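You operate a simulated robot arm through the tools that you are given. There is no shell and no other tool.

The job below is to be done with a simulated two-armed robot. You get a single attempt, and the scene is never put back.

JOB
Tension the drive belt, slide the guard over it and fasten both guard latches.
Fine: roller lever at TIGHT; slack 3 to 5 mm as read on the slack gauge.

It is judged by the outcome, as a careful person would: the job done as asked, and still so three seconds after it is handed in. It fails if anything else is knocked over, pushed out of place, dropped, spilled or broken.

ROBOT AND FRAMES
Two 7-joint arms with two-finger grippers on one trunk that stands fixed in place. Base frame: the origin is at the foot of the trunk, x ahead of it, y to its left, z up. Readings come in m, degrees, newtons and seconds.
The left shoulder is at [0.05, 0.216, 1.246], the right one opposite. With the tool pointing down near the work surface each hand reaches from about 0.1 to 0.76 m from the base axis, measured 20 degrees to its own side. Payload 3.18 kg a hand.
Tool frame (each hand has its own): the origin (TCP) lies between the finger pads and is the grasp point; the fingertips stand 0.03 m ahead of it; z points along the fingers, y is the line along which they close. The gripper opens to 0.144 m; its body begins 0.103 m behind the TCP.
Orientation is that of the tool frame in the base frame, as a unit quaternion [x, y, z, w]. With the fingers straight down and closing along the base's y, the tool's x points along the base's -x, its y along +y and its z along -z.

CONTROLS
- The arms move only by the tool nudge_tool. It takes "left_commands", "right_commands" or both (then of equal length, played together; a hand with none holds still); each is text: rows parted by semicolons, each of 7 numbers parted by spaces: the shift along the tool's x, y, z in m, then the turn, a rotation vector about the tool's x, y, z in degrees, then the gripper command, from -1 (shut) to 1 (fully open), values between in proportion. In form: x y z ax ay az hand; .... A call has 1 to 20 rows; each row shifts and turns the commanded pose from where the row before left it, along the tool's axes as they then stand. Rows are played at 5 a second. More than 0.05 m and 8.6 degrees between two rows, or a gripper value outside its range, and nothing of the call is played. A pose out of reach is approached as far as the arm can. The call stops where the force on the tool passes 40 N (or 10 N more than at its start, if that is more) or the arm is blocked; 0.2 s more then pass. The fingers move at their own pace (about 0.1867 m/s each) and stop on an object; they squeeze with about 39 N. The grip force told is the motor's: it shows also when the fingers shut on nothing. Time passes only in rows, and 0.2 s behind the last, so rows that do not move let the fingers close. The reply holds the time, the measured pose of the TCP, the force on the tool along the base axes, the opening and the grip force, in the units named above and with some noise, with the torque about the TCP (base axes, N m) and any sound that the robot's microphone picked up.
- Cameras (640 x 400 px; columns grow to the right, rows downward): "scene" is now at [0.1229, 0.0414, 1.4516]; the picture's right is [0.45, -0.89, 0.00], its down [-0.35, -0.18, -0.92] and it looks along [0.82, 0.42, -0.39] (base axes); focal length 214 px, centre (320, 200). "left" rides on the left gripper at [0.076, -0.016, -0.143] in its tool frame; the picture's right is [0.21, 0.98, 0.00], its down [-0.84, 0.18, -0.51] and it looks along [-0.50, 0.11, 0.86] (tool axes); focal length 218 px, centre (320, 200). "right" rides on the right gripper at [0.076, 0.016, -0.143] in its tool frame; the picture's right is [-0.21, 0.98, 0.00], its down [-0.84, -0.18, -0.51] and it looks along [-0.50, -0.11, 0.86] (tool axes); focal length 218 px, centre (320, 200). There is no depth. A picture from a camera that has moved, and an enlarged one, comes with that camera's place and axes in the base frame and with its lens.
- snapshot(camera): a new picture of that camera. No time passes.
- lift_body(by): moves the trunk up (or, below 0, down) by that many m; the arms and the scene camera ride with it, the base frame stays. It gives what a move gives, with no picture.
- pan_tilt(pan, tilt): turns the head with the scene camera to pan (to the left, within 80 degrees either way) and tilt (down, from -29 to 69), counted from straight ahead of the robot (the tilt from the chest, where the trunk bows). It gives what a move gives.
- close_up(camera, box): a new picture of the part [left, top, right, bottom] of that camera's present view, enlarged. No time passes.
- finish_job(): hands the job in; it is judged then, once.

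Places have to be worked out from the pictures, the camera data and where the tool is seen. Open the grippers and draw the arms clear of the work before you hand the job in, unless the task says otherwise.

The tools are called as name(argument=value, ...) on one line, values as JSON. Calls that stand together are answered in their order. nudge_tool: Moves the arms, as the interface text tells. Its arguments: {"type":"object","properties":{"left_commands":{"type":"string"},"right_commands":{"type":"string"}},"required":[]} The other tools are called the same way: lift_body (by) moves the trunk up or down; pan_tilt (pan, tilt) turns the head that bears the scene camera; snapshot (camera) takes a picture; close_up (camera, box) takes an enlarged picture of a part of a camera's view; finish_job () hands the job in.

At the start:

```text
time: 0.0
left_position: [0.3389, 0.3625, 1.4167]
left_tcp_rot: [-0.001, 1.0, -0.001, 0.001]
left_contact_force: [0.6, -0.3, 0.0]
left_moment: [-0.02, 0.02, 0.01]
left_width: 0.1436
left_gripper_force: 0.0
right_position: [0.3423, 0.015, 1.4152]
right_tcp_rot: [0.0, 1.0, -0.001, 0.001]
right_contact_force: [0.1, -0.7, -0.3]
right_moment: [0.01, -0.03, 0.0]
right_width: 0.144
right_gripper_force: 0.1
trunk travel left (down, up): [-0.325, 0.044]
head pan, tilt (commanded): [26.8, 22.9]
```

scene: 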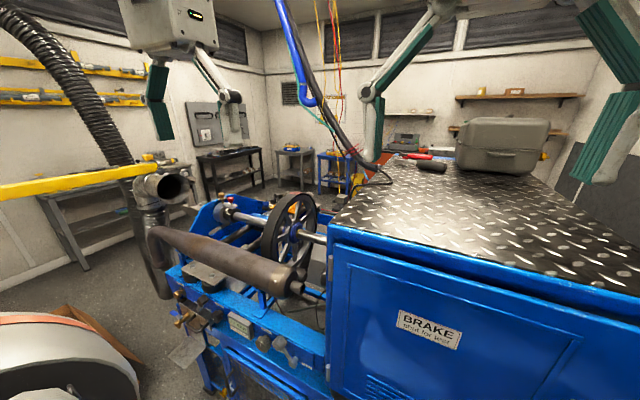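
right: 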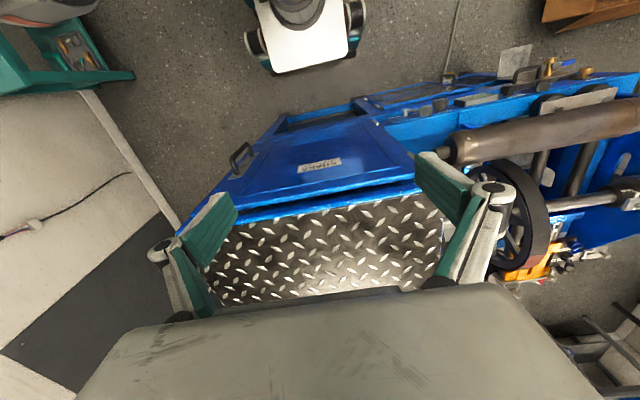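
left: 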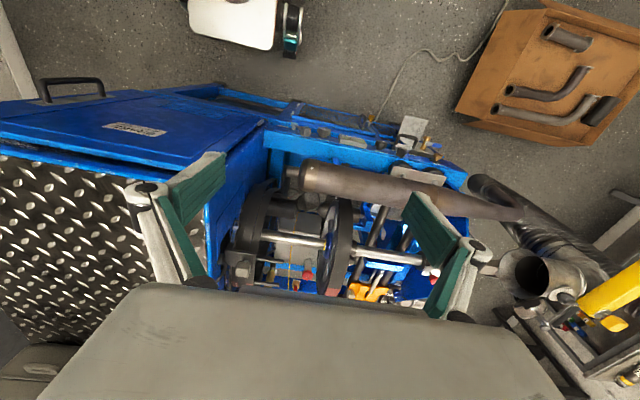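

The pictures show a blue machine bench with a pulley/wheel, a muffler-like tube and small fittings on the front edge. I need a closer look at the machine to find the lever, gauge, guard and latches.

close_up(camera="scene", box=[140, 180, 340, 400])

close_up(camera="left", box=[200, 80, 500, 300])

close_up(camera="right", box=[400, 30, 640, 320])

```text
1.82 times, centred on (240, 290) of scene
camera zoom: at [0.1229, 0.0414, 1.4516], right [0.45, -0.89, 0.0], down [-0.35, -0.18, -0.92], along [0.82, 0.42, -0.39], focal length 390 px, centre (466, 36)
```

zoom: 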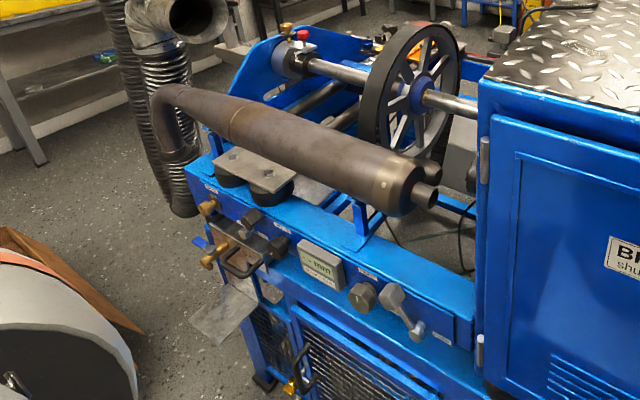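

```text
1.82 times, centred on (350, 190) of left
camera zoom: at [0.2604, 0.3443, 1.5593], right [-0.21, 0.98, 0.0], down [0.84, 0.18, 0.51], along [0.5, 0.11, -0.86], focal length 397 px, centre (266, 218)
```

zoom: 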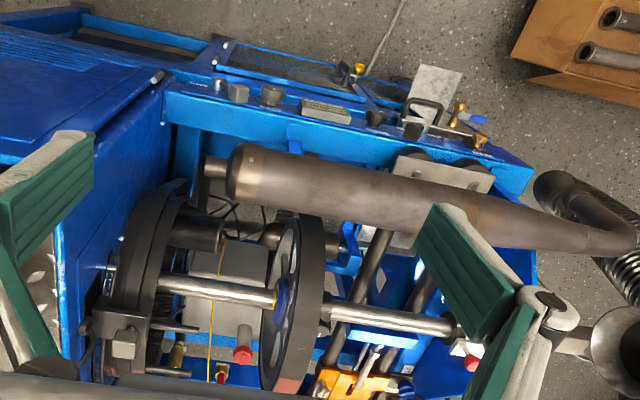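

```text
1.38 times, centred on (520, 175) of right
camera zoom: at [0.2666, 0.0301, 1.5594], right [0.21, 0.98, 0.0], down [0.84, -0.18, 0.51], along [0.5, -0.11, -0.86], focal length 301 px, centre (44, 234)
```

zoom: 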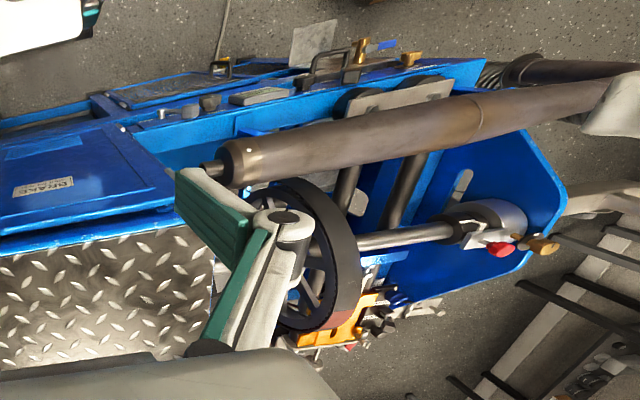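

The front panel carries labels, a display, a knob, a lever and a handle with brass parts. I zoom in further on it before moving anything.

close_up(camera="scene", box=[160, 280, 250, 336])

close_up(camera="scene", box=[220, 300, 330, 370])

close_up(camera="scene", box=[180, 320, 330, 400])

pan_tilt(pan=30, tilt=50)

snapshot(camera="scene")

```text
7.11 times, centred on (205, 308) of scene
camera zoom: at [0.1229, 0.0414, 1.4516], right [0.45, -0.89, 0.0], down [-0.35, -0.18, -0.92], along [0.82, 0.42, -0.39], focal length 1525 px, centre (1138, -568)
```

zoom: 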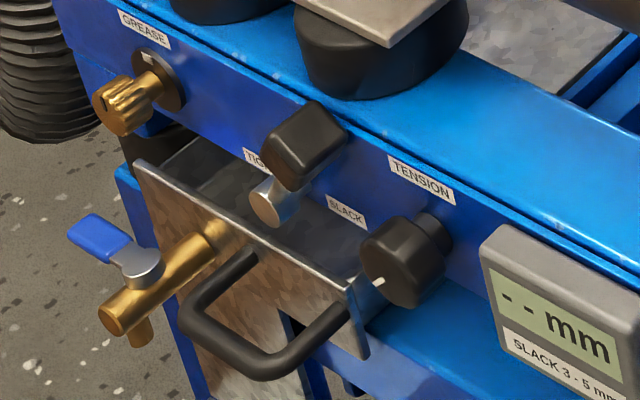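

```text
5.71 times, centred on (275, 335) of scene
camera zoom: at [0.1229, 0.0414, 1.4516], right [0.45, -0.89, 0.0], down [-0.35, -0.18, -0.92], along [0.82, 0.42, -0.39], focal length 1226 px, centre (577, -571)
```

zoom: 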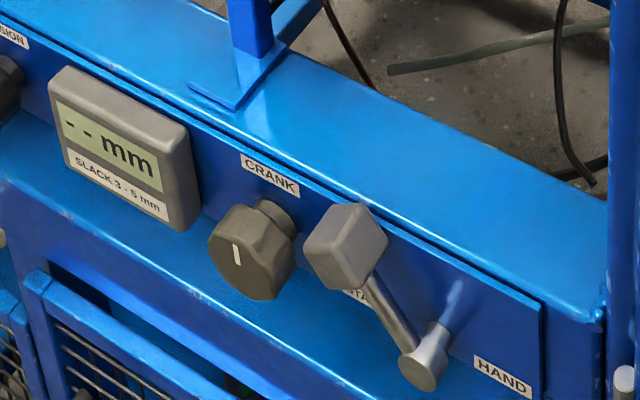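

```text
4.27 times, centred on (255, 360) of scene
camera zoom: at [0.1229, 0.0414, 1.4516], right [0.45, -0.89, 0.0], down [-0.35, -0.18, -0.92], along [0.82, 0.42, -0.39], focal length 915 px, centre (597, -483)
```

zoom: 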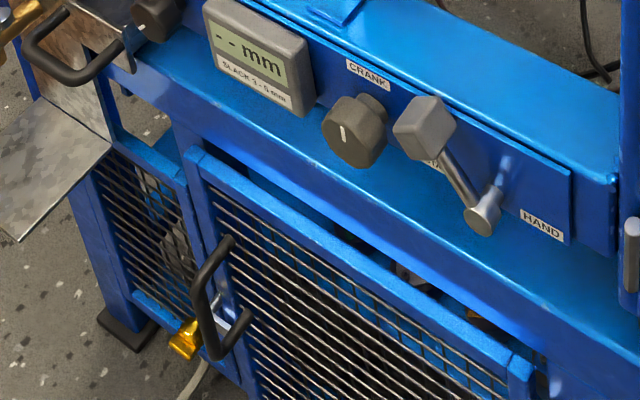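

```text
time: 0.9
left_position: [0.338, 0.362, 1.4162]
left_tcp_rot: [0.0, 1.0, 0.0, 0.001]
left_contact_force: [0.1, -0.2, 0.9]
left_moment: [0.0, -0.02, -0.02]
left_width: 0.1441
left_gripper_force: 0.2
right_position: [0.3438, 0.016, 1.4158]
right_tcp_rot: [0.0, 1.0, 0.001, 0.0]
right_contact_force: [-0.6, 0.4, -0.6]
right_moment: [0.01, 0.01, 0.0]
right_width: 0.144
right_gripper_force: 0.1
trunk travel left (down, up): [-0.325, 0.044]
head pan, tilt (commanded): [30.0, 50.0]
```

```text
taken
camera scene: at [0.1069, 0.0381, 1.4108], right [0.5, -0.87, 0.0], down [-0.66, -0.38, -0.64], along [0.56, 0.32, -0.77], focal length 214 px, centre (320, 200)
```

scene: 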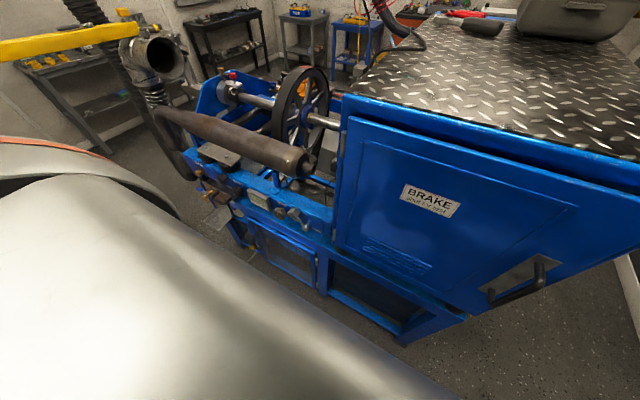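

The gauge triangulates to about (0.45, 0.50, 0.79) on a panel facing the robot, with the lever, TENSION knob, CRANK and HAND selector along it. I bring the left hand down in front of it, in clear air, to use its camera on the panel.

nudge_tool(left_commands="0.01 0.02 0.04 0 0 0 1; 0.01 0.02 0.04 0 0 0 1; 0.01 0.02 0.04 0 0 0 1; 0.01 0.02 0.04 0 0 0 1; 0.01 0.02 0.04 0 0 0 1; 0.01 0.02 0.04 0 0 0 1; 0.01 0.02 0.04 0 0 0 1")

snapshot(camera="left")

snapshot(camera="scene")

```text
time: 2.5
left_position: [0.2683, 0.503, 1.1372]
left_tcp_rot: [-0.001, 1.0, -0.001, 0.001]
left_contact_force: [-0.4, -0.6, -1.1]
left_moment: [-0.02, 0.02, -0.03]
left_width: 0.144
left_gripper_force: 0.0
right_position: [0.3434, 0.0151, 1.4165]
right_tcp_rot: [0.0, 1.0, 0.0, 0.0]
right_contact_force: [0.3, 0.1, -0.5]
right_moment: [0.02, 0.01, -0.02]
right_width: 0.1438
right_gripper_force: 0.0
trunk travel left (down, up): [-0.325, 0.044]
head pan, tilt (commanded): [30.0, 50.0]
```

```text
taken
camera left: at [0.1905, 0.4852, 1.2806], right [-0.21, 0.98, 0.0], down [0.84, 0.18, 0.51], along [0.5, 0.11, -0.86], focal length 218 px, centre (320, 200)
```

left: 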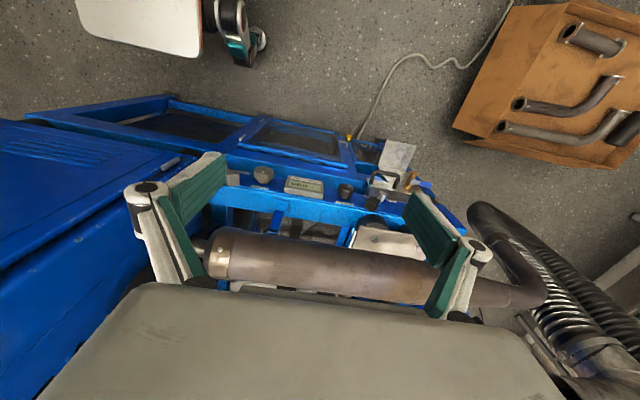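

```text
taken
camera scene: at [0.1067, 0.0387, 1.4107], right [0.5, -0.87, 0.0], down [-0.66, -0.38, -0.64], along [0.56, 0.32, -0.77], focal length 214 px, centre (320, 200)
```

scene: 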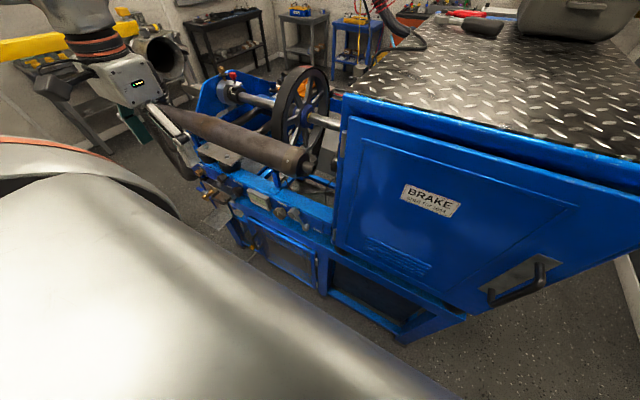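

The left camera now sees the whole panel top. I zoom into it from this viewpoint.

close_up(camera="left", box=[330, 130, 450, 230])

close_up(camera="left", box=[220, 140, 380, 240])

close_up(camera="scene", box=[180, 140, 340, 270])

```text
4.00 times, centred on (390, 180) of left
camera zoom: at [0.1905, 0.4852, 1.2806], right [-0.21, 0.98, 0.0], down [0.84, 0.18, 0.51], along [0.5, 0.11, -0.86], focal length 873 px, centre (40, 280)
```

zoom: 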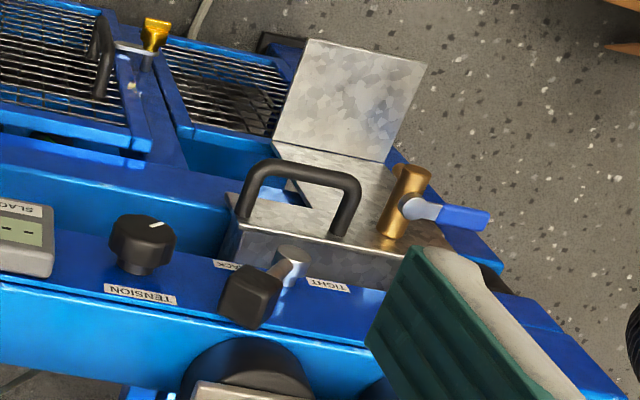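

```text
4.00 times, centred on (300, 190) of left
camera zoom: at [0.1905, 0.4852, 1.2806], right [-0.21, 0.98, 0.0], down [0.84, 0.18, 0.51], along [0.5, 0.11, -0.86], focal length 873 px, centre (400, 240)
```

zoom: 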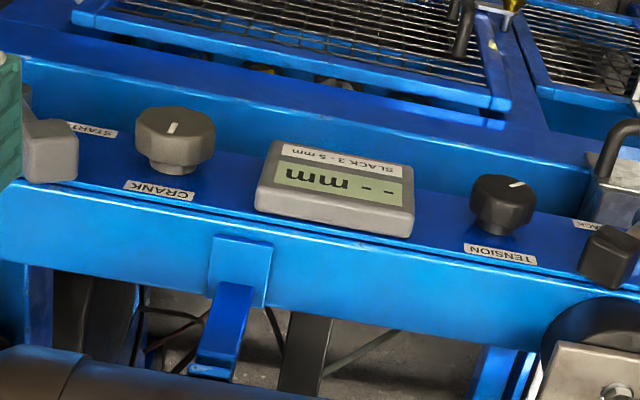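

```text
3.08 times, centred on (260, 205) of scene
camera zoom: at [0.1067, 0.0387, 1.4107], right [0.5, -0.87, 0.0], down [-0.66, -0.38, -0.64], along [0.56, 0.32, -0.77], focal length 660 px, centre (505, 185)
```

zoom: 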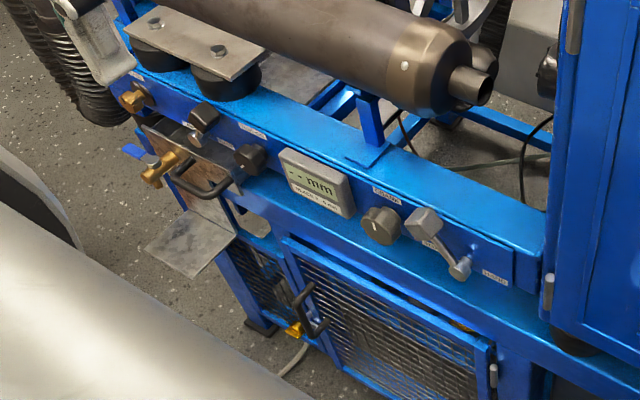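

The guard isn't obvious yet: there is a mesh door below and orange and red fittings behind the wheel. I zoom the scene camera on those before deciding, with a head position aimed at the wheel.

pan_tilt(pan=35, tilt=30)

snapshot(camera="scene")

close_up(camera="scene", box=[240, 150, 400, 250])

close_up(camera="scene", box=[240, 240, 400, 340])

```text
time: 3.4
left_position: [0.2683, 0.5015, 1.1386]
left_tcp_rot: [-0.001, 1.0, -0.001, 0.001]
left_contact_force: [-0.2, 0.6, -0.5]
left_moment: [0.0, 0.0, -0.01]
left_width: 0.1443
left_gripper_force: 0.0
right_position: [0.3431, 0.0138, 1.4164]
right_tcp_rot: [0.0, 1.0, 0.0, 0.0]
right_contact_force: [0.3, 0.2, -0.2]
right_moment: [-0.02, 0.04, -0.01]
right_width: 0.144
right_gripper_force: 0.1
trunk travel left (down, up): [-0.325, 0.044]
head pan, tilt (commanded): [35.0, 30.0]
```

```text
taken
camera scene: at [0.1143, 0.0517, 1.4402], right [0.57, -0.82, 0.0], down [-0.41, -0.29, -0.87], along [0.71, 0.5, -0.5], focal length 214 px, centre (320, 200)
```

scene: 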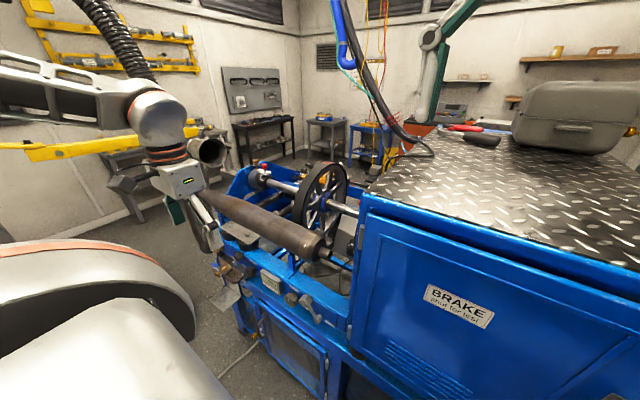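

```text
4.00 times, centred on (320, 200) of scene
camera zoom: at [0.1143, 0.0517, 1.4402], right [0.57, -0.82, 0.0], down [-0.41, -0.29, -0.87], along [0.71, 0.5, -0.5], focal length 858 px, centre (320, 200)
```

zoom: 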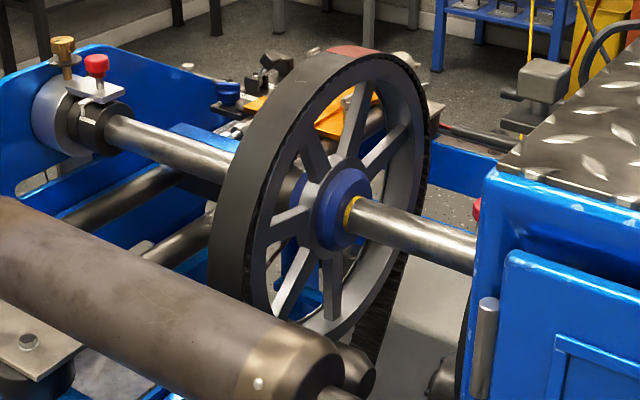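

```text
4.00 times, centred on (320, 290) of scene
camera zoom: at [0.1143, 0.0517, 1.4402], right [0.57, -0.82, 0.0], down [-0.41, -0.29, -0.87], along [0.71, 0.5, -0.5], focal length 858 px, centre (320, -160)
```

zoom: 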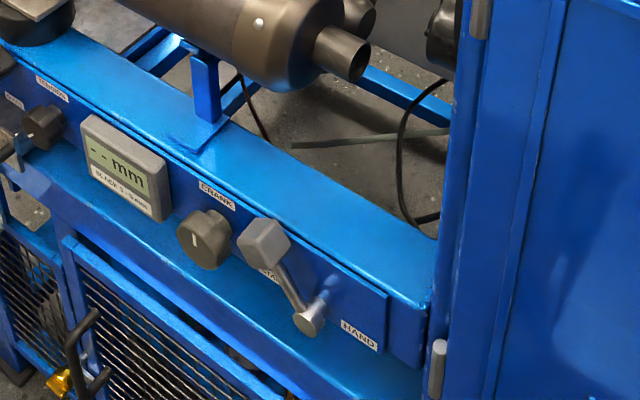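

I need a look at the lower mesh section, where the black handle and yellow latch sit.

pan_tilt(pan=35, tilt=60)

snapshot(camera="scene")

close_up(camera="scene", box=[230, 130, 390, 230])

close_up(camera="left", box=[80, 80, 240, 180])

close_up(camera="left", box=[230, 100, 390, 200])

```text
time: 4.3
left_position: [0.2688, 0.5007, 1.1378]
left_tcp_rot: [-0.001, 1.0, -0.001, 0.0]
left_contact_force: [-0.1, 0.1, -0.2]
left_moment: [-0.03, 0.0, 0.03]
left_width: 0.1438
left_gripper_force: 0.1
right_position: [0.3413, 0.015, 1.4161]
right_tcp_rot: [0.001, 1.0, 0.0, 0.001]
right_contact_force: [-0.3, -0.2, -0.2]
right_moment: [0.01, 0.01, -0.01]
right_width: 0.144
right_gripper_force: 0.0
trunk travel left (down, up): [-0.325, 0.044]
head pan, tilt (commanded): [35.0, 60.0]
```

```text
taken
camera scene: at [0.0948, 0.0379, 1.3982], right [0.57, -0.82, 0.0], down [-0.71, -0.5, -0.5], along [0.41, 0.29, -0.87], focal length 214 px, centre (320, 200)
```

scene: 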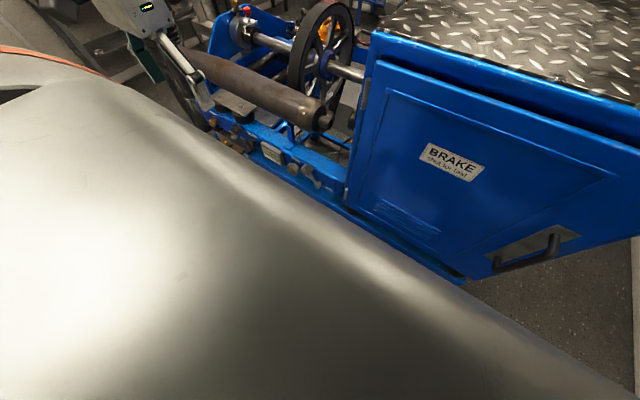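

```text
4.00 times, centred on (310, 180) of scene
camera zoom: at [0.0948, 0.0379, 1.3982], right [0.57, -0.82, 0.0], down [-0.71, -0.5, -0.5], along [0.41, 0.29, -0.87], focal length 858 px, centre (360, 280)
```

zoom: 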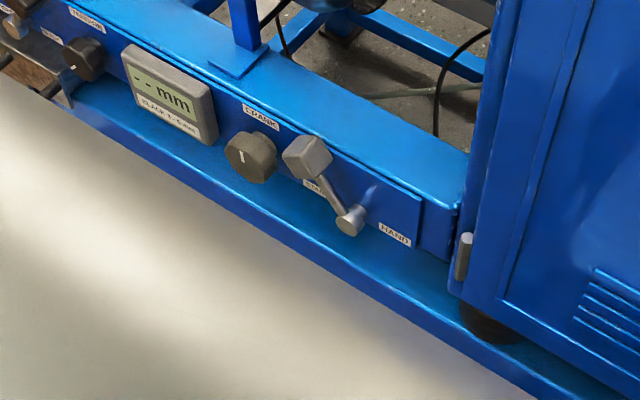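

```text
4.00 times, centred on (160, 130) of left
camera zoom: at [0.1908, 0.4844, 1.2815], right [-0.21, 0.98, 0.0], down [0.84, 0.18, 0.51], along [0.5, 0.11, -0.86], focal length 873 px, centre (960, 480)
```

zoom: 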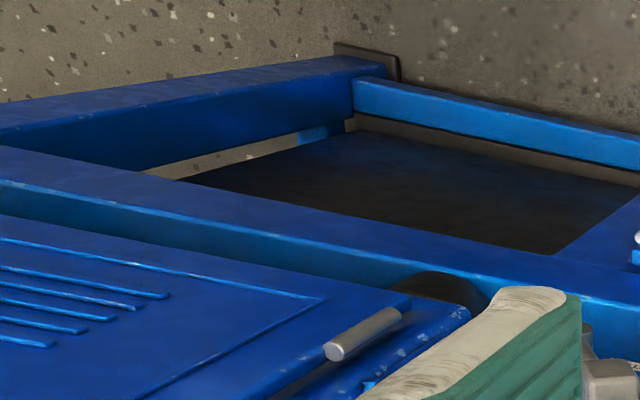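

```text
4.00 times, centred on (310, 150) of left
camera zoom: at [0.1908, 0.4844, 1.2815], right [-0.21, 0.98, 0.0], down [0.84, 0.18, 0.51], along [0.5, 0.11, -0.86], focal length 873 px, centre (360, 400)
```

zoom: 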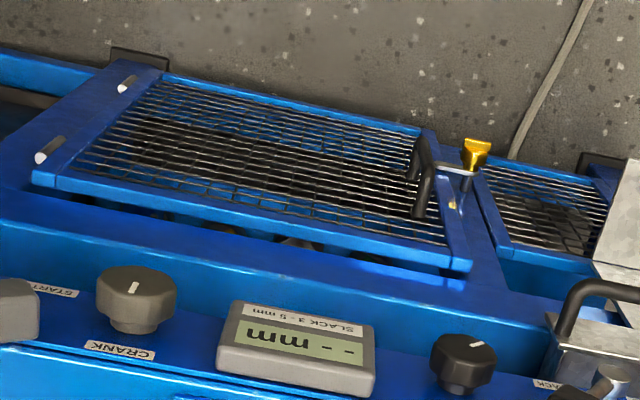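

The lower mesh panel looks like a hinged door on the left-hand side with its own brass catch; I still need to find the belt and its guard. I raise the left hand and move it forward over the wheel, above everything, to look behind it.

nudge_tool(left_commands="0 0 -0.045 0 0 0 1; 0 0 -0.045 0 0 0 1; 0 0 -0.045 0 0 0 1; 0 0 -0.045 0 0 0 1; 0 0 -0.045 0 0 0 1; 0 0 -0.045 0 0 0 1; 0 0 -0.045 0 0 0 1; -0.045 0 0 0 0 0 1; -0.045 0 0 0 0 0 1; -0.045 0 0 0 0 0 1; -0.045 0 0 0 0 0 1; -0.045 0 0 0 0 0 1; -0.045 0 0 0 0 0 1")

snapshot(camera="left")

pan_tilt(pan=35, tilt=40)

snapshot(camera="scene")

```text
time: 7.1
left_position: [0.5243, 0.5006, 1.4272]
left_tcp_rot: [-0.001, 1.0, -0.001, 0.003]
left_contact_force: [-0.2, 0.2, 0.1]
left_moment: [-0.03, 0.0, -0.02]
left_width: 0.1438
left_gripper_force: 0.1
left hand out of reach, approached as far as the arm can: row 12, 13
right_position: [0.344, 0.014, 1.4156]
right_tcp_rot: [0.0, 1.0, 0.0, -0.001]
right_contact_force: [0.7, -0.2, -0.3]
right_moment: [0.01, 0.01, -0.02]
right_width: 0.144
right_gripper_force: 0.1
trunk travel left (down, up): [-0.325, 0.044]
head pan, tilt (commanded): [35.0, 60.0]
```

```text
taken
camera left: at [0.4457, 0.484, 1.5698], right [-0.21, 0.98, 0.0], down [0.84, 0.18, 0.51], along [0.5, 0.1, -0.86], focal length 218 px, centre (320, 200)
```

left: 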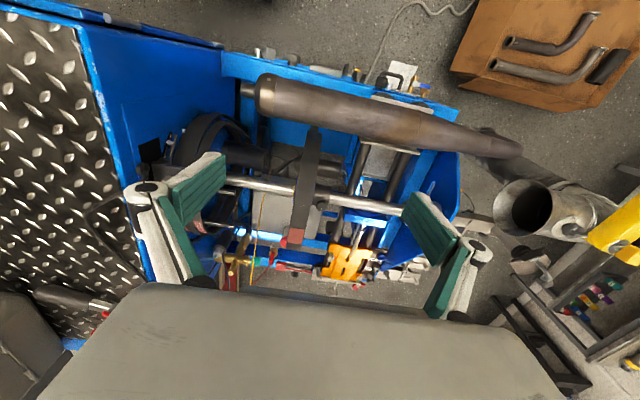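

```text
time: 7.9
left_position: [0.5225, 0.5014, 1.4281]
left_tcp_rot: [-0.002, 1.0, 0.0, 0.002]
left_contact_force: [0.0, 0.3, -0.6]
left_moment: [-0.02, 0.04, -0.02]
left_width: 0.144
left_gripper_force: 0.1
right_position: [0.3419, 0.0151, 1.4158]
right_tcp_rot: [0.001, 1.0, 0.0, 0.001]
right_contact_force: [-0.5, 0.1, -1.2]
right_moment: [0.0, -0.03, 0.01]
right_width: 0.1441
right_gripper_force: 0.0
trunk travel left (down, up): [-0.325, 0.044]
head pan, tilt (commanded): [35.0, 40.0]
```

```text
taken
camera scene: at [0.1101, 0.0485, 1.4248], right [0.57, -0.82, 0.0], down [-0.53, -0.37, -0.77], along [0.63, 0.44, -0.64], focal length 214 px, centre (320, 200)
```

scene: 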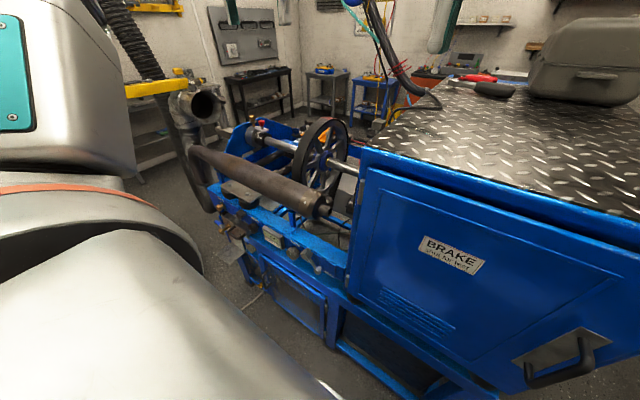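

Now I have a view down behind the wheel. I zoom in on the rear fittings, the belt pulley near the cabinet, and the front side.

close_up(camera="left", box=[220, 200, 420, 300])

close_up(camera="left", box=[130, 70, 330, 200])

close_up(camera="left", box=[300, 50, 480, 170])

```text
3.20 times, centred on (320, 250) of left
camera zoom: at [0.4444, 0.4836, 1.5705], right [-0.21, 0.98, 0.0], down [0.84, 0.18, 0.51], along [0.5, 0.11, -0.86], focal length 698 px, centre (320, 40)
```

zoom: 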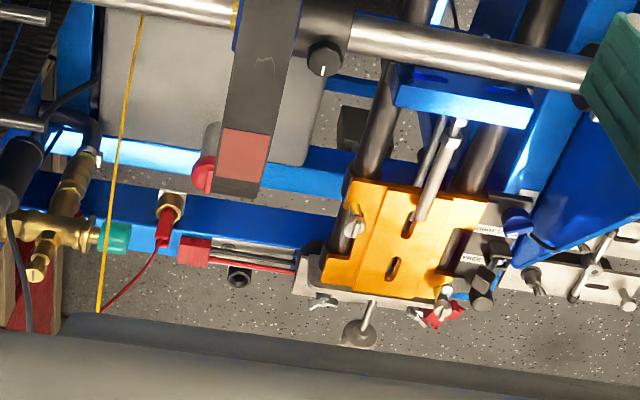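

```text
3.08 times, centred on (230, 135) of left
camera zoom: at [0.4444, 0.4836, 1.5705], right [-0.21, 0.98, 0.0], down [0.84, 0.18, 0.51], along [0.5, 0.11, -0.86], focal length 672 px, centre (597, 400)
```

zoom: 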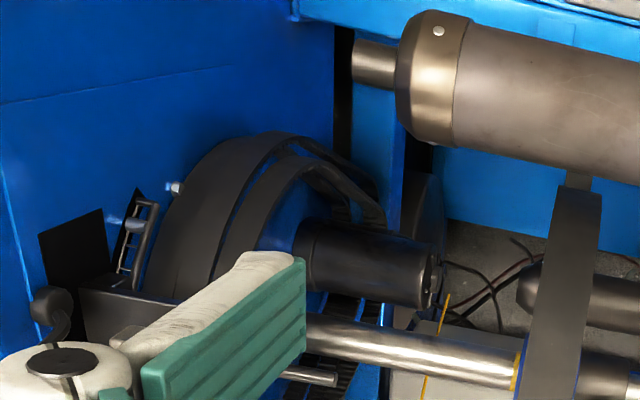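

```text
3.33 times, centred on (390, 110) of left
camera zoom: at [0.4444, 0.4836, 1.5705], right [-0.21, 0.98, 0.0], down [0.84, 0.18, 0.51], along [0.5, 0.11, -0.86], focal length 728 px, centre (87, 500)
```

zoom: 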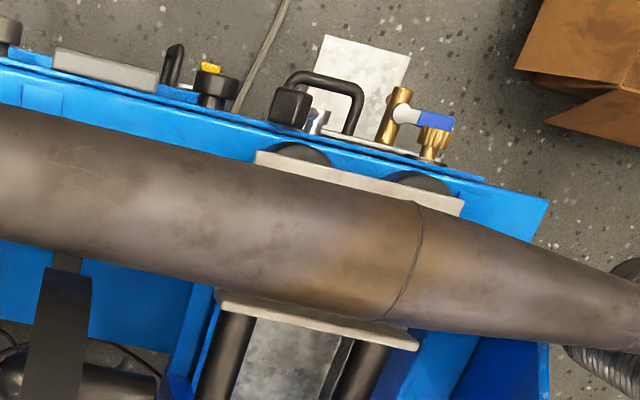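

There is an orange plate on rails at the rear with small labels ("FREE" etc.) and clamps. I zoom tighter to read those.

close_up(camera="left", box=[310, 240, 390, 300])

close_up(camera="left", box=[360, 230, 440, 290])

close_up(camera="left", box=[225, 170, 305, 230])

close_up(camera="left", box=[200, 230, 310, 300])

```text
6.67 times, centred on (350, 270) of left
camera zoom: at [0.4444, 0.4836, 1.5705], right [-0.21, 0.98, 0.0], down [0.84, 0.18, 0.51], along [0.5, 0.11, -0.86], focal length 1455 px, centre (120, -267)
```

zoom: 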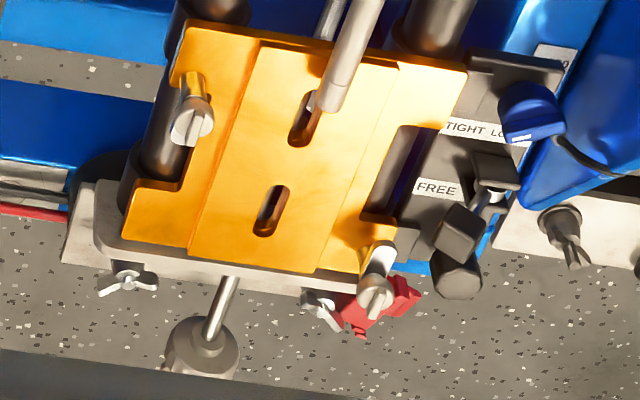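

```text
6.67 times, centred on (400, 260) of left
camera zoom: at [0.4444, 0.4836, 1.5705], right [-0.21, 0.98, 0.0], down [0.84, 0.18, 0.51], along [0.5, 0.11, -0.86], focal length 1455 px, centre (-213, -200)
```

zoom: 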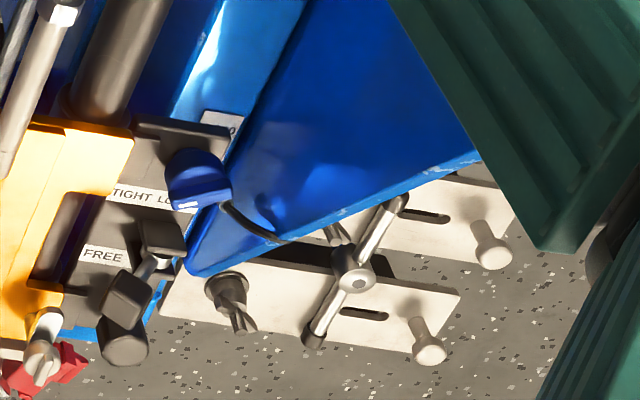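

```text
6.67 times, centred on (265, 200) of left
camera zoom: at [0.4444, 0.4836, 1.5705], right [-0.21, 0.98, 0.0], down [0.84, 0.18, 0.51], along [0.5, 0.11, -0.86], focal length 1455 px, centre (687, 200)
```

zoom: 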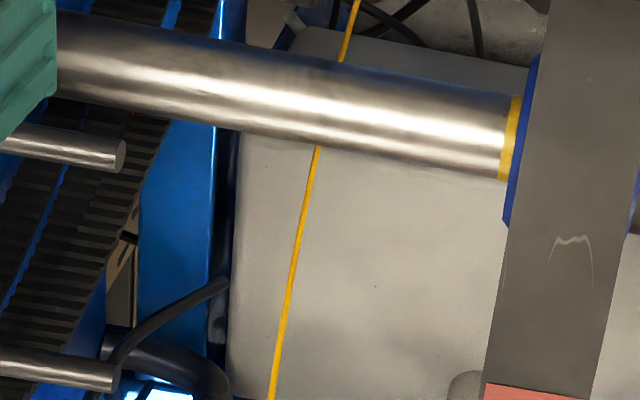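

```text
5.71 times, centred on (255, 265) of left
camera zoom: at [0.4444, 0.4836, 1.5705], right [-0.21, 0.98, 0.0], down [0.84, 0.18, 0.51], along [0.5, 0.11, -0.86], focal length 1247 px, centre (691, -171)
```

zoom: 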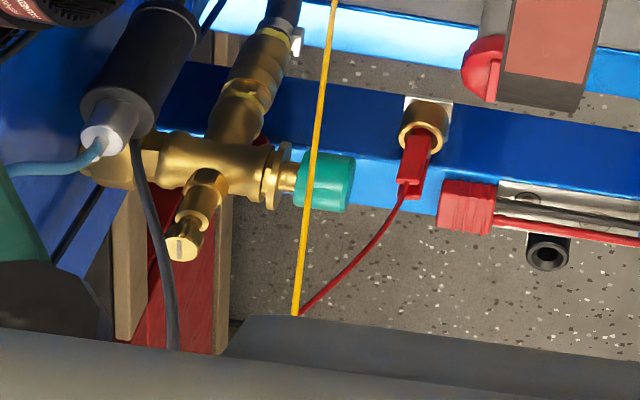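

The rear fittings are about 1.4 m away, well out of reach, so the job's parts (SLACK/TIGHT lever, TENSION knob, gauge, guard) must be at the front. I retract the left hand and bring it down and tilt it so its camera sees the front face squarely.

nudge_tool(left_commands="0.045 0 0 0 0 0 1; 0.045 0 0 0 0 0 1; 0.045 0 0 0 0 0 1; 0.045 0 0 0 0 0 1; 0.045 0 0 0 0 0 1; 0.045 0 0 0 0 0 1; 0 0 0.045 0 0 0 1; 0 0 0.045 0 0 0 1; 0 0 0.045 0 0 0 1; 0 0 0.045 0 0 0 1; 0 0 0.045 0 0 0 1; 0 0 0.045 0 0 0 1; 0 0 0.045 0 0 0 1; 0 0 0.045 0 0 0 1; 0 0 0.02 0 -8 0 1; 0 0 0.02 0 -8 0 1; 0 0 0.02 0 -8 0 1; 0 0 0.02 0 -8 0 1")

snapshot(camera="left")

snapshot(camera="scene")

```text
time: 11.7
left_position: [0.2737, 0.5512, 1.0061]
left_tcp_rot: [-0.003, 0.961, 0.0, 0.276]
left_contact_force: [-0.5, -0.7, -0.1]
left_moment: [-0.01, 0.05, -0.01]
left_width: 0.1439
left_gripper_force: 0.1
left hand out of reach, approached as far as the arm can: row 15, 16, 17, 18
right_position: [0.3431, 0.014, 1.4154]
right_tcp_rot: [-0.001, 1.0, 0.0, -0.001]
right_contact_force: [0.9, -0.3, -0.6]
right_moment: [-0.04, 0.06, -0.01]
right_width: 0.144
right_gripper_force: 0.2
trunk travel left (down, up): [-0.325, 0.044]
head pan, tilt (commanded): [35.0, 40.0]
```

```text
taken
camera left: at [0.1313, 0.5333, 1.0866], right [-0.18, 0.98, -0.11], down [0.45, 0.18, 0.88], along [0.88, 0.11, -0.47], focal length 218 px, centre (320, 200)
```

left: 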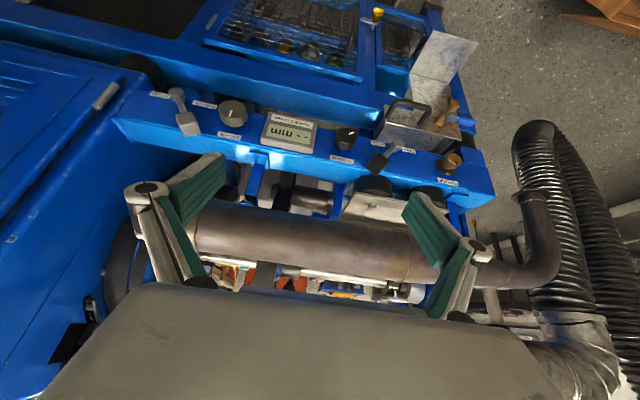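

```text
taken
camera scene: at [0.1109, 0.049, 1.4247], right [0.57, -0.82, 0.0], down [-0.53, -0.37, -0.77], along [0.63, 0.44, -0.64], focal length 214 px, centre (320, 200)
```

scene: 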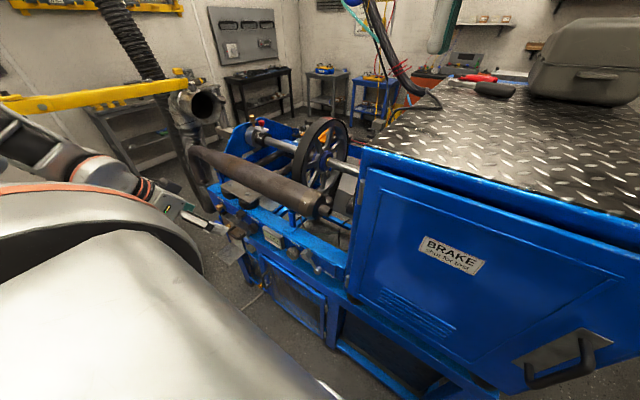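

This frontal view (upside down, as the camera is mounted that way) shows the panel, steel box and mesh. I zoom in on each part.

close_up(camera="left", box=[340, 0, 500, 100])

close_up(camera="left", box=[340, 80, 500, 200])

close_up(camera="left", box=[180, 0, 360, 110])

close_up(camera="left", box=[100, 60, 360, 220])

```text
4.00 times, centred on (420, 50) of left
camera zoom: at [0.1313, 0.5333, 1.0866], right [-0.18, 0.98, -0.11], down [0.45, 0.18, 0.88], along [0.88, 0.11, -0.47], focal length 873 px, centre (-80, 800)
```

zoom: 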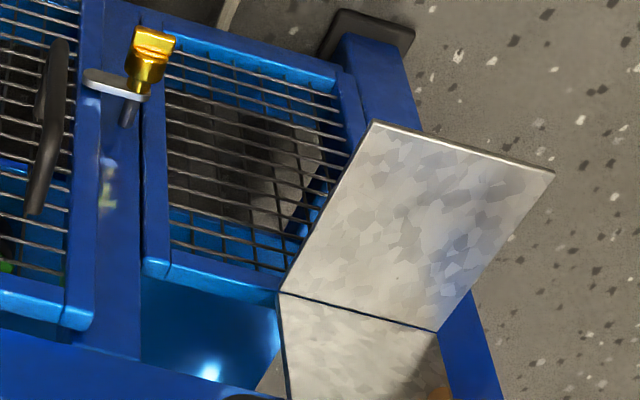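

```text
3.33 times, centred on (420, 140) of left
camera zoom: at [0.1313, 0.5333, 1.0866], right [-0.18, 0.98, -0.11], down [0.45, 0.18, 0.88], along [0.88, 0.11, -0.47], focal length 728 px, centre (-13, 400)
```

zoom: 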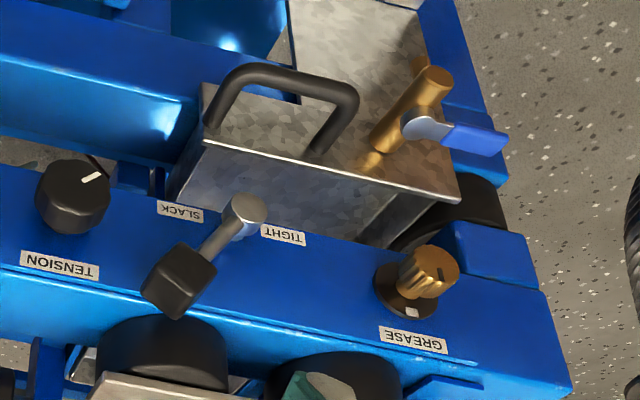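

```text
3.56 times, centred on (270, 55) of left
camera zoom: at [0.1313, 0.5333, 1.0866], right [-0.18, 0.98, -0.11], down [0.45, 0.18, 0.88], along [0.88, 0.11, -0.47], focal length 776 px, centre (498, 716)
```

zoom: 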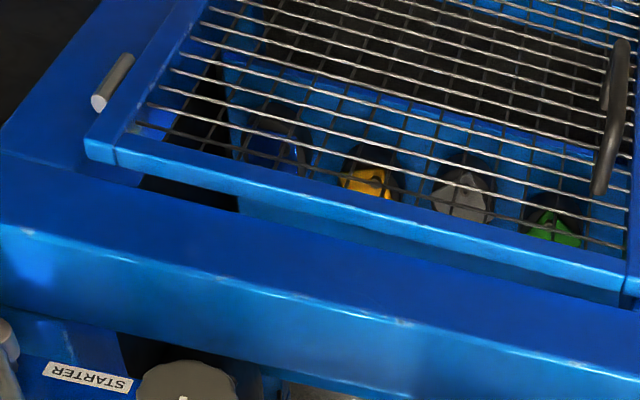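

```text
2.46 times, centred on (230, 140) of left
camera zoom: at [0.1313, 0.5333, 1.0866], right [-0.18, 0.98, -0.11], down [0.45, 0.18, 0.88], along [0.88, 0.11, -0.47], focal length 537 px, centre (542, 348)
```

zoom: 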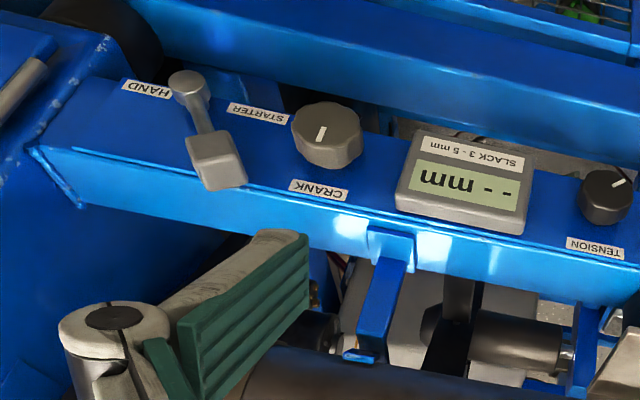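

The mesh is a locker with coloured bins and a hinged door, so not the belt guard; the roller lever leans to the SLACK side. The toothed belt I saw sits by the cabinet wall, so I raise the left hand and move it right, with fingers shut to see past them, to look at that zone.

nudge_tool(left_commands="-0.02 0 -0.03 0 8 0 1; -0.02 0 -0.03 0 8 0 1; -0.01 0 -0.035 0 8 0 1; 0 0 -0.04 0 8 0 0; 0 0 -0.045 0 0 0 -1; 0 0 -0.045 0 0 0 -1; 0 0 -0.045 0 0 0 -1; 0 0 -0.045 0 0 0 -1; 0 0 -0.045 0 0 0 -1; 0 -0.045 -0.02 0 0 0 -1; -0.02 -0.04 -0.01 0 0 0 -1; -0.03 -0.04 -0.01 0 0 0 -1; -0.03 -0.04 -0.01 0 0 0 -1; -0.03 -0.03 0 0 0 0 -1")

snapshot(camera="left")

```text
refused: row 12 steps farther than a row can; nothing moved
```

```text
taken
camera left: at [0.1313, 0.5333, 1.0866], right [-0.18, 0.98, -0.11], down [0.45, 0.18, 0.88], along [0.88, 0.11, -0.47], focal length 218 px, centre (320, 200)
```

left: 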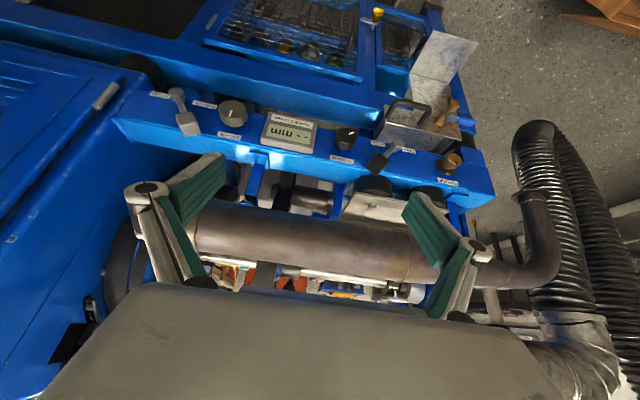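

One row was slightly too long; I repeat the same move with shorter steps.

nudge_tool(left_commands="-0.02 0 -0.03 0 8 0 1; -0.02 0 -0.03 0 8 0 1; -0.01 0 -0.035 0 8 0 1; 0 0 -0.04 0 8 0 0; 0 0 -0.045 0 0 0 -1; 0 0 -0.045 0 0 0 -1; 0 0 -0.045 0 0 0 -1; 0 0 -0.045 0 0 0 -1; 0 0 -0.045 0 0 0 -1; 0 -0.04 -0.02 0 0 0 -1; -0.02 -0.04 -0.01 0 0 0 -1; -0.02 -0.04 -0.01 0 0 0 -1; -0.02 -0.04 0 0 0 0 -1; -0.03 -0.03 0 0 0 0 -1; -0.03 -0.03 0 0 0 0 -1")

snapshot(camera="left")

```text
time: 14.9
left_position: [0.3972, 0.3295, 1.4204]
left_tcp_rot: [-0.002, 1.0, 0.0, 0.0]
left_contact_force: [0.8, -0.9, -0.5]
left_moment: [0.03, 0.07, -0.03]
left_width: 0.0
left_gripper_force: 30.9
right_position: [0.3435, 0.0131, 1.4158]
right_tcp_rot: [0.0, 1.0, 0.0, -0.001]
right_contact_force: [1.5, 0.6, -0.4]
right_moment: [0.04, 0.06, -0.01]
right_width: 0.144
right_gripper_force: 0.0
trunk travel left (down, up): [-0.325, 0.044]
head pan, tilt (commanded): [35.0, 40.0]
```

```text
taken
camera left: at [0.3196, 0.3132, 1.5631], right [-0.21, 0.98, 0.0], down [0.84, 0.18, 0.51], along [0.5, 0.11, -0.86], focal length 218 px, centre (320, 200)
```

left: 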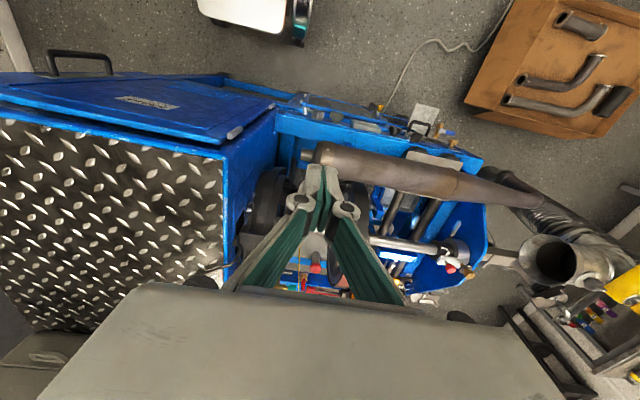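

The closed fingers block the belt zone. I open them and shift further right, moving the right hand out of the way as well.

nudge_tool(left_commands="0 0 0 0 0 0 1; 0 0 0 0 0 0 1; 0 0 0 0 0 0 1; 0 -0.02 0 0 0 0 1; 0 -0.04 0 0 0 0 1; 0 -0.04 0 0 0 0 1; 0 0 0 0 0 0 1", right_commands="0 -0.045 0 0 0 0 1; 0 -0.045 0 0 0 0 1; 0 -0.045 0 0 0 0 1; 0 -0.045 0 0 0 0 1; 0 -0.045 0 0 0 0 1; 0 -0.045 0 0 0 0 1; 0 -0.04 0 0 0 0 1")

snapshot(camera="left")

close_up(camera="left", box=[210, 120, 410, 290])

```text
time: 16.5
left_position: [0.3901, 0.2308, 1.4205]
left_tcp_rot: [-0.002, 1.0, 0.0, 0.003]
left_contact_force: [-1.5, 0.2, 0.6]
left_moment: [0.07, -0.2, -0.01]
left_width: 0.1442
left_gripper_force: 0.1
right_position: [0.3062, -0.2623, 1.3836]
right_tcp_rot: [0.0, 1.0, 0.001, 0.003]
right_contact_force: [-1.4, -0.2, 0.0]
right_moment: [0.05, -0.19, 0.02]
right_width: 0.144
right_gripper_force: 0.0
right hand out of reach, approached as far as the arm can: row 6, 7
trunk travel left (down, up): [-0.325, 0.044]
head pan, tilt (commanded): [35.0, 40.0]
```

```text
taken
camera left: at [0.3112, 0.2124, 1.5632], right [-0.21, 0.98, 0.0], down [0.84, 0.18, 0.51], along [0.5, 0.11, -0.86], focal length 218 px, centre (320, 200)
```

left: 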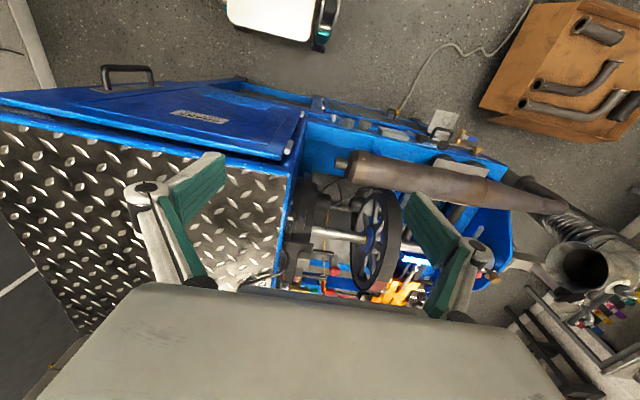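

```text
2.35 times, centred on (310, 205) of left
camera zoom: at [0.3112, 0.2124, 1.5632], right [-0.21, 0.98, 0.0], down [0.84, 0.18, 0.51], along [0.5, 0.11, -0.86], focal length 514 px, centre (344, 188)
```

zoom: 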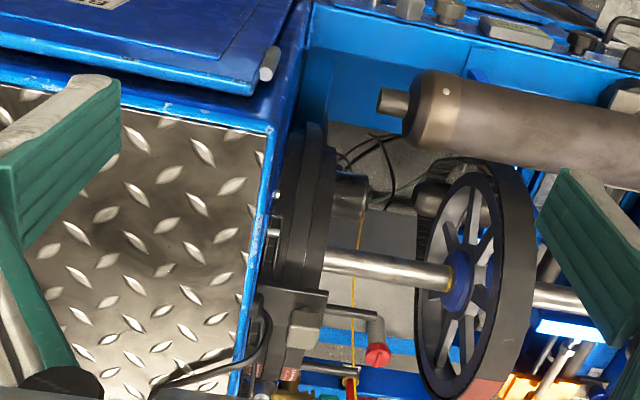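

The belt zone shows no nearby sliding guard; the cabinet face comes out at x≈0.46 with its top at z≈1.25. The steel box with a black handle under the lever is the best guard candidate, so I bring the left hand back and down in front of it for a close look.

nudge_tool(left_commands="0.045 0 0 0 0 0 1; 0.045 0 0 0 0 0 1; 0.045 0 0 0 0 0 1; 0 0.045 0 0 0 0 1; 0 0.045 0 0 0 0 1; 0 0.045 0 0 0 0 1; 0 0.045 0 0 0 0 1; 0 0.045 0 0 0 0 1; 0 0.045 0 0 0 0 1; 0 0.045 0 0 0 0 1; 0 0.045 0 0 0 0 1; 0 0.045 0 0 0 0 1; 0 0 0.045 0 0 0 1; 0 0 0.045 0 0 0 1; 0 0 0.045 0 0 0 1; 0 0 0.045 0 0 0 1; 0 0 0.045 0 0 0 1; 0 0 0.045 0 0 0 1; 0 0 0.045 0 0 0 1")

snapshot(camera="left")

close_up(camera="left", box=[220, 100, 400, 220])

```text
time: 20.5
left_position: [0.3551, 0.6449, 1.106]
left_tcp_rot: [-0.001, 1.0, -0.001, 0.001]
left_contact_force: [0.7, 0.5, 0.3]
left_moment: [-0.01, 0.04, -0.04]
left_width: 0.1437
left_gripper_force: 0.0
left hand out of reach, approached as far as the arm can: row 1, 2, 3
right_position: [0.3127, -0.2596, 1.3824]
right_tcp_rot: [0.0, 1.0, 0.0, 0.0]
right_contact_force: [0.4, 1.1, -1.1]
right_moment: [-0.03, -0.03, -0.03]
right_width: 0.144
right_gripper_force: 0.0
trunk travel left (down, up): [-0.325, 0.044]
head pan, tilt (commanded): [35.0, 40.0]
```

```text
taken
camera left: at [0.2775, 0.6283, 1.2495], right [-0.21, 0.98, 0.0], down [0.84, 0.18, 0.51], along [0.5, 0.11, -0.86], focal length 218 px, centre (320, 200)
```

left: 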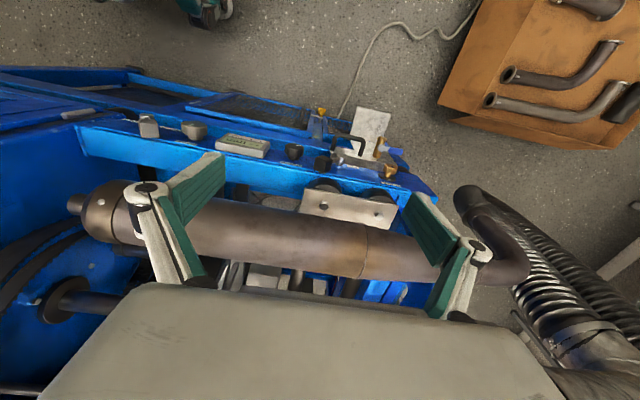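

```text
3.33 times, centred on (310, 160) of left
camera zoom: at [0.2775, 0.6283, 1.2495], right [-0.21, 0.98, 0.0], down [0.84, 0.18, 0.51], along [0.5, 0.11, -0.86], focal length 728 px, centre (353, 333)
```

zoom: 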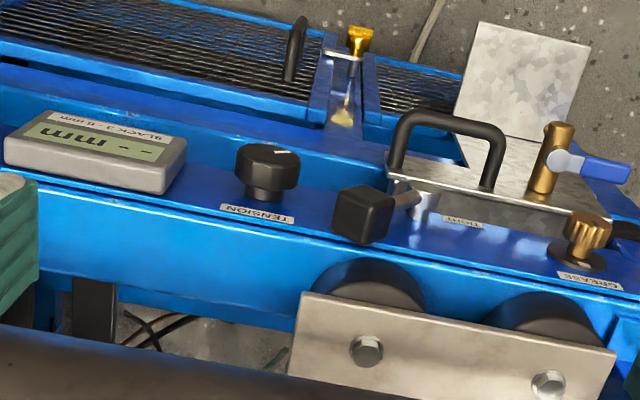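

I'm still a bit too high and forward. I retreat toward the body, drop and tilt the hand to see the steel box front on.

nudge_tool(left_commands="0.04 0.01 0 0 0 0 1; 0.04 0.01 0 0 0 0 1; 0.04 0.01 0 0 0 0 1; 0 0 0.04 0 -5 0 1; 0 0 0.04 0 -5 0 1; 0 0 0.04 0 -5 0 1; 0 0 0.04 0 -5 0 1; 0 0 0 0 -5 0 1")

snapshot(camera="left")

close_up(camera="left", box=[220, 40, 400, 160])

```text
time: 22.3
left_position: [0.2556, 0.6734, 0.95]
left_tcp_rot: [0.0, 0.976, -0.001, 0.218]
left_contact_force: [-0.1, 0.5, -0.2]
left_moment: [-0.01, -0.06, 0.05]
left_width: 0.144
left_gripper_force: 0.0
right_position: [0.3099, -0.2609, 1.3838]
right_tcp_rot: [0.0, 1.0, 0.0, 0.001]
right_contact_force: [-1.2, -0.3, 0.3]
right_moment: [0.07, -0.05, 0.0]
right_width: 0.1442
right_gripper_force: 0.0
trunk travel left (down, up): [-0.325, 0.044]
head pan, tilt (commanded): [35.0, 40.0]
```

```text
taken
camera left: at [0.1238, 0.6563, 1.0464], right [-0.19, 0.98, -0.09], down [0.55, 0.18, 0.82], along [0.82, 0.11, -0.57], focal length 218 px, centre (320, 200)
```

left: 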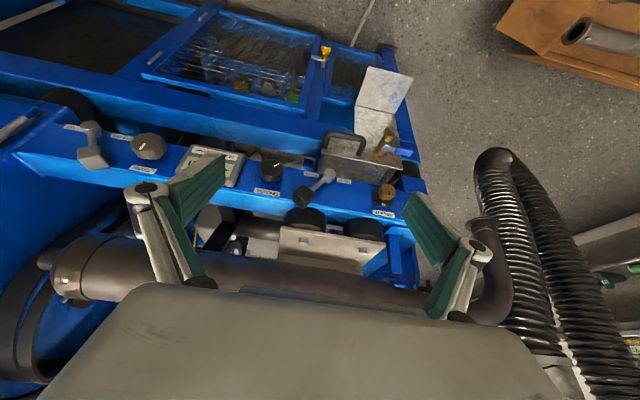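

```text
3.33 times, centred on (310, 100) of left
camera zoom: at [0.1238, 0.6563, 1.0464], right [-0.19, 0.98, -0.09], down [0.55, 0.18, 0.82], along [0.82, 0.11, -0.57], focal length 728 px, centre (353, 533)
```

zoom: 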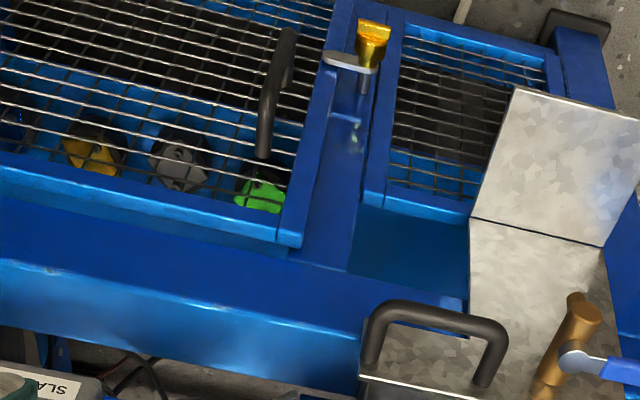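

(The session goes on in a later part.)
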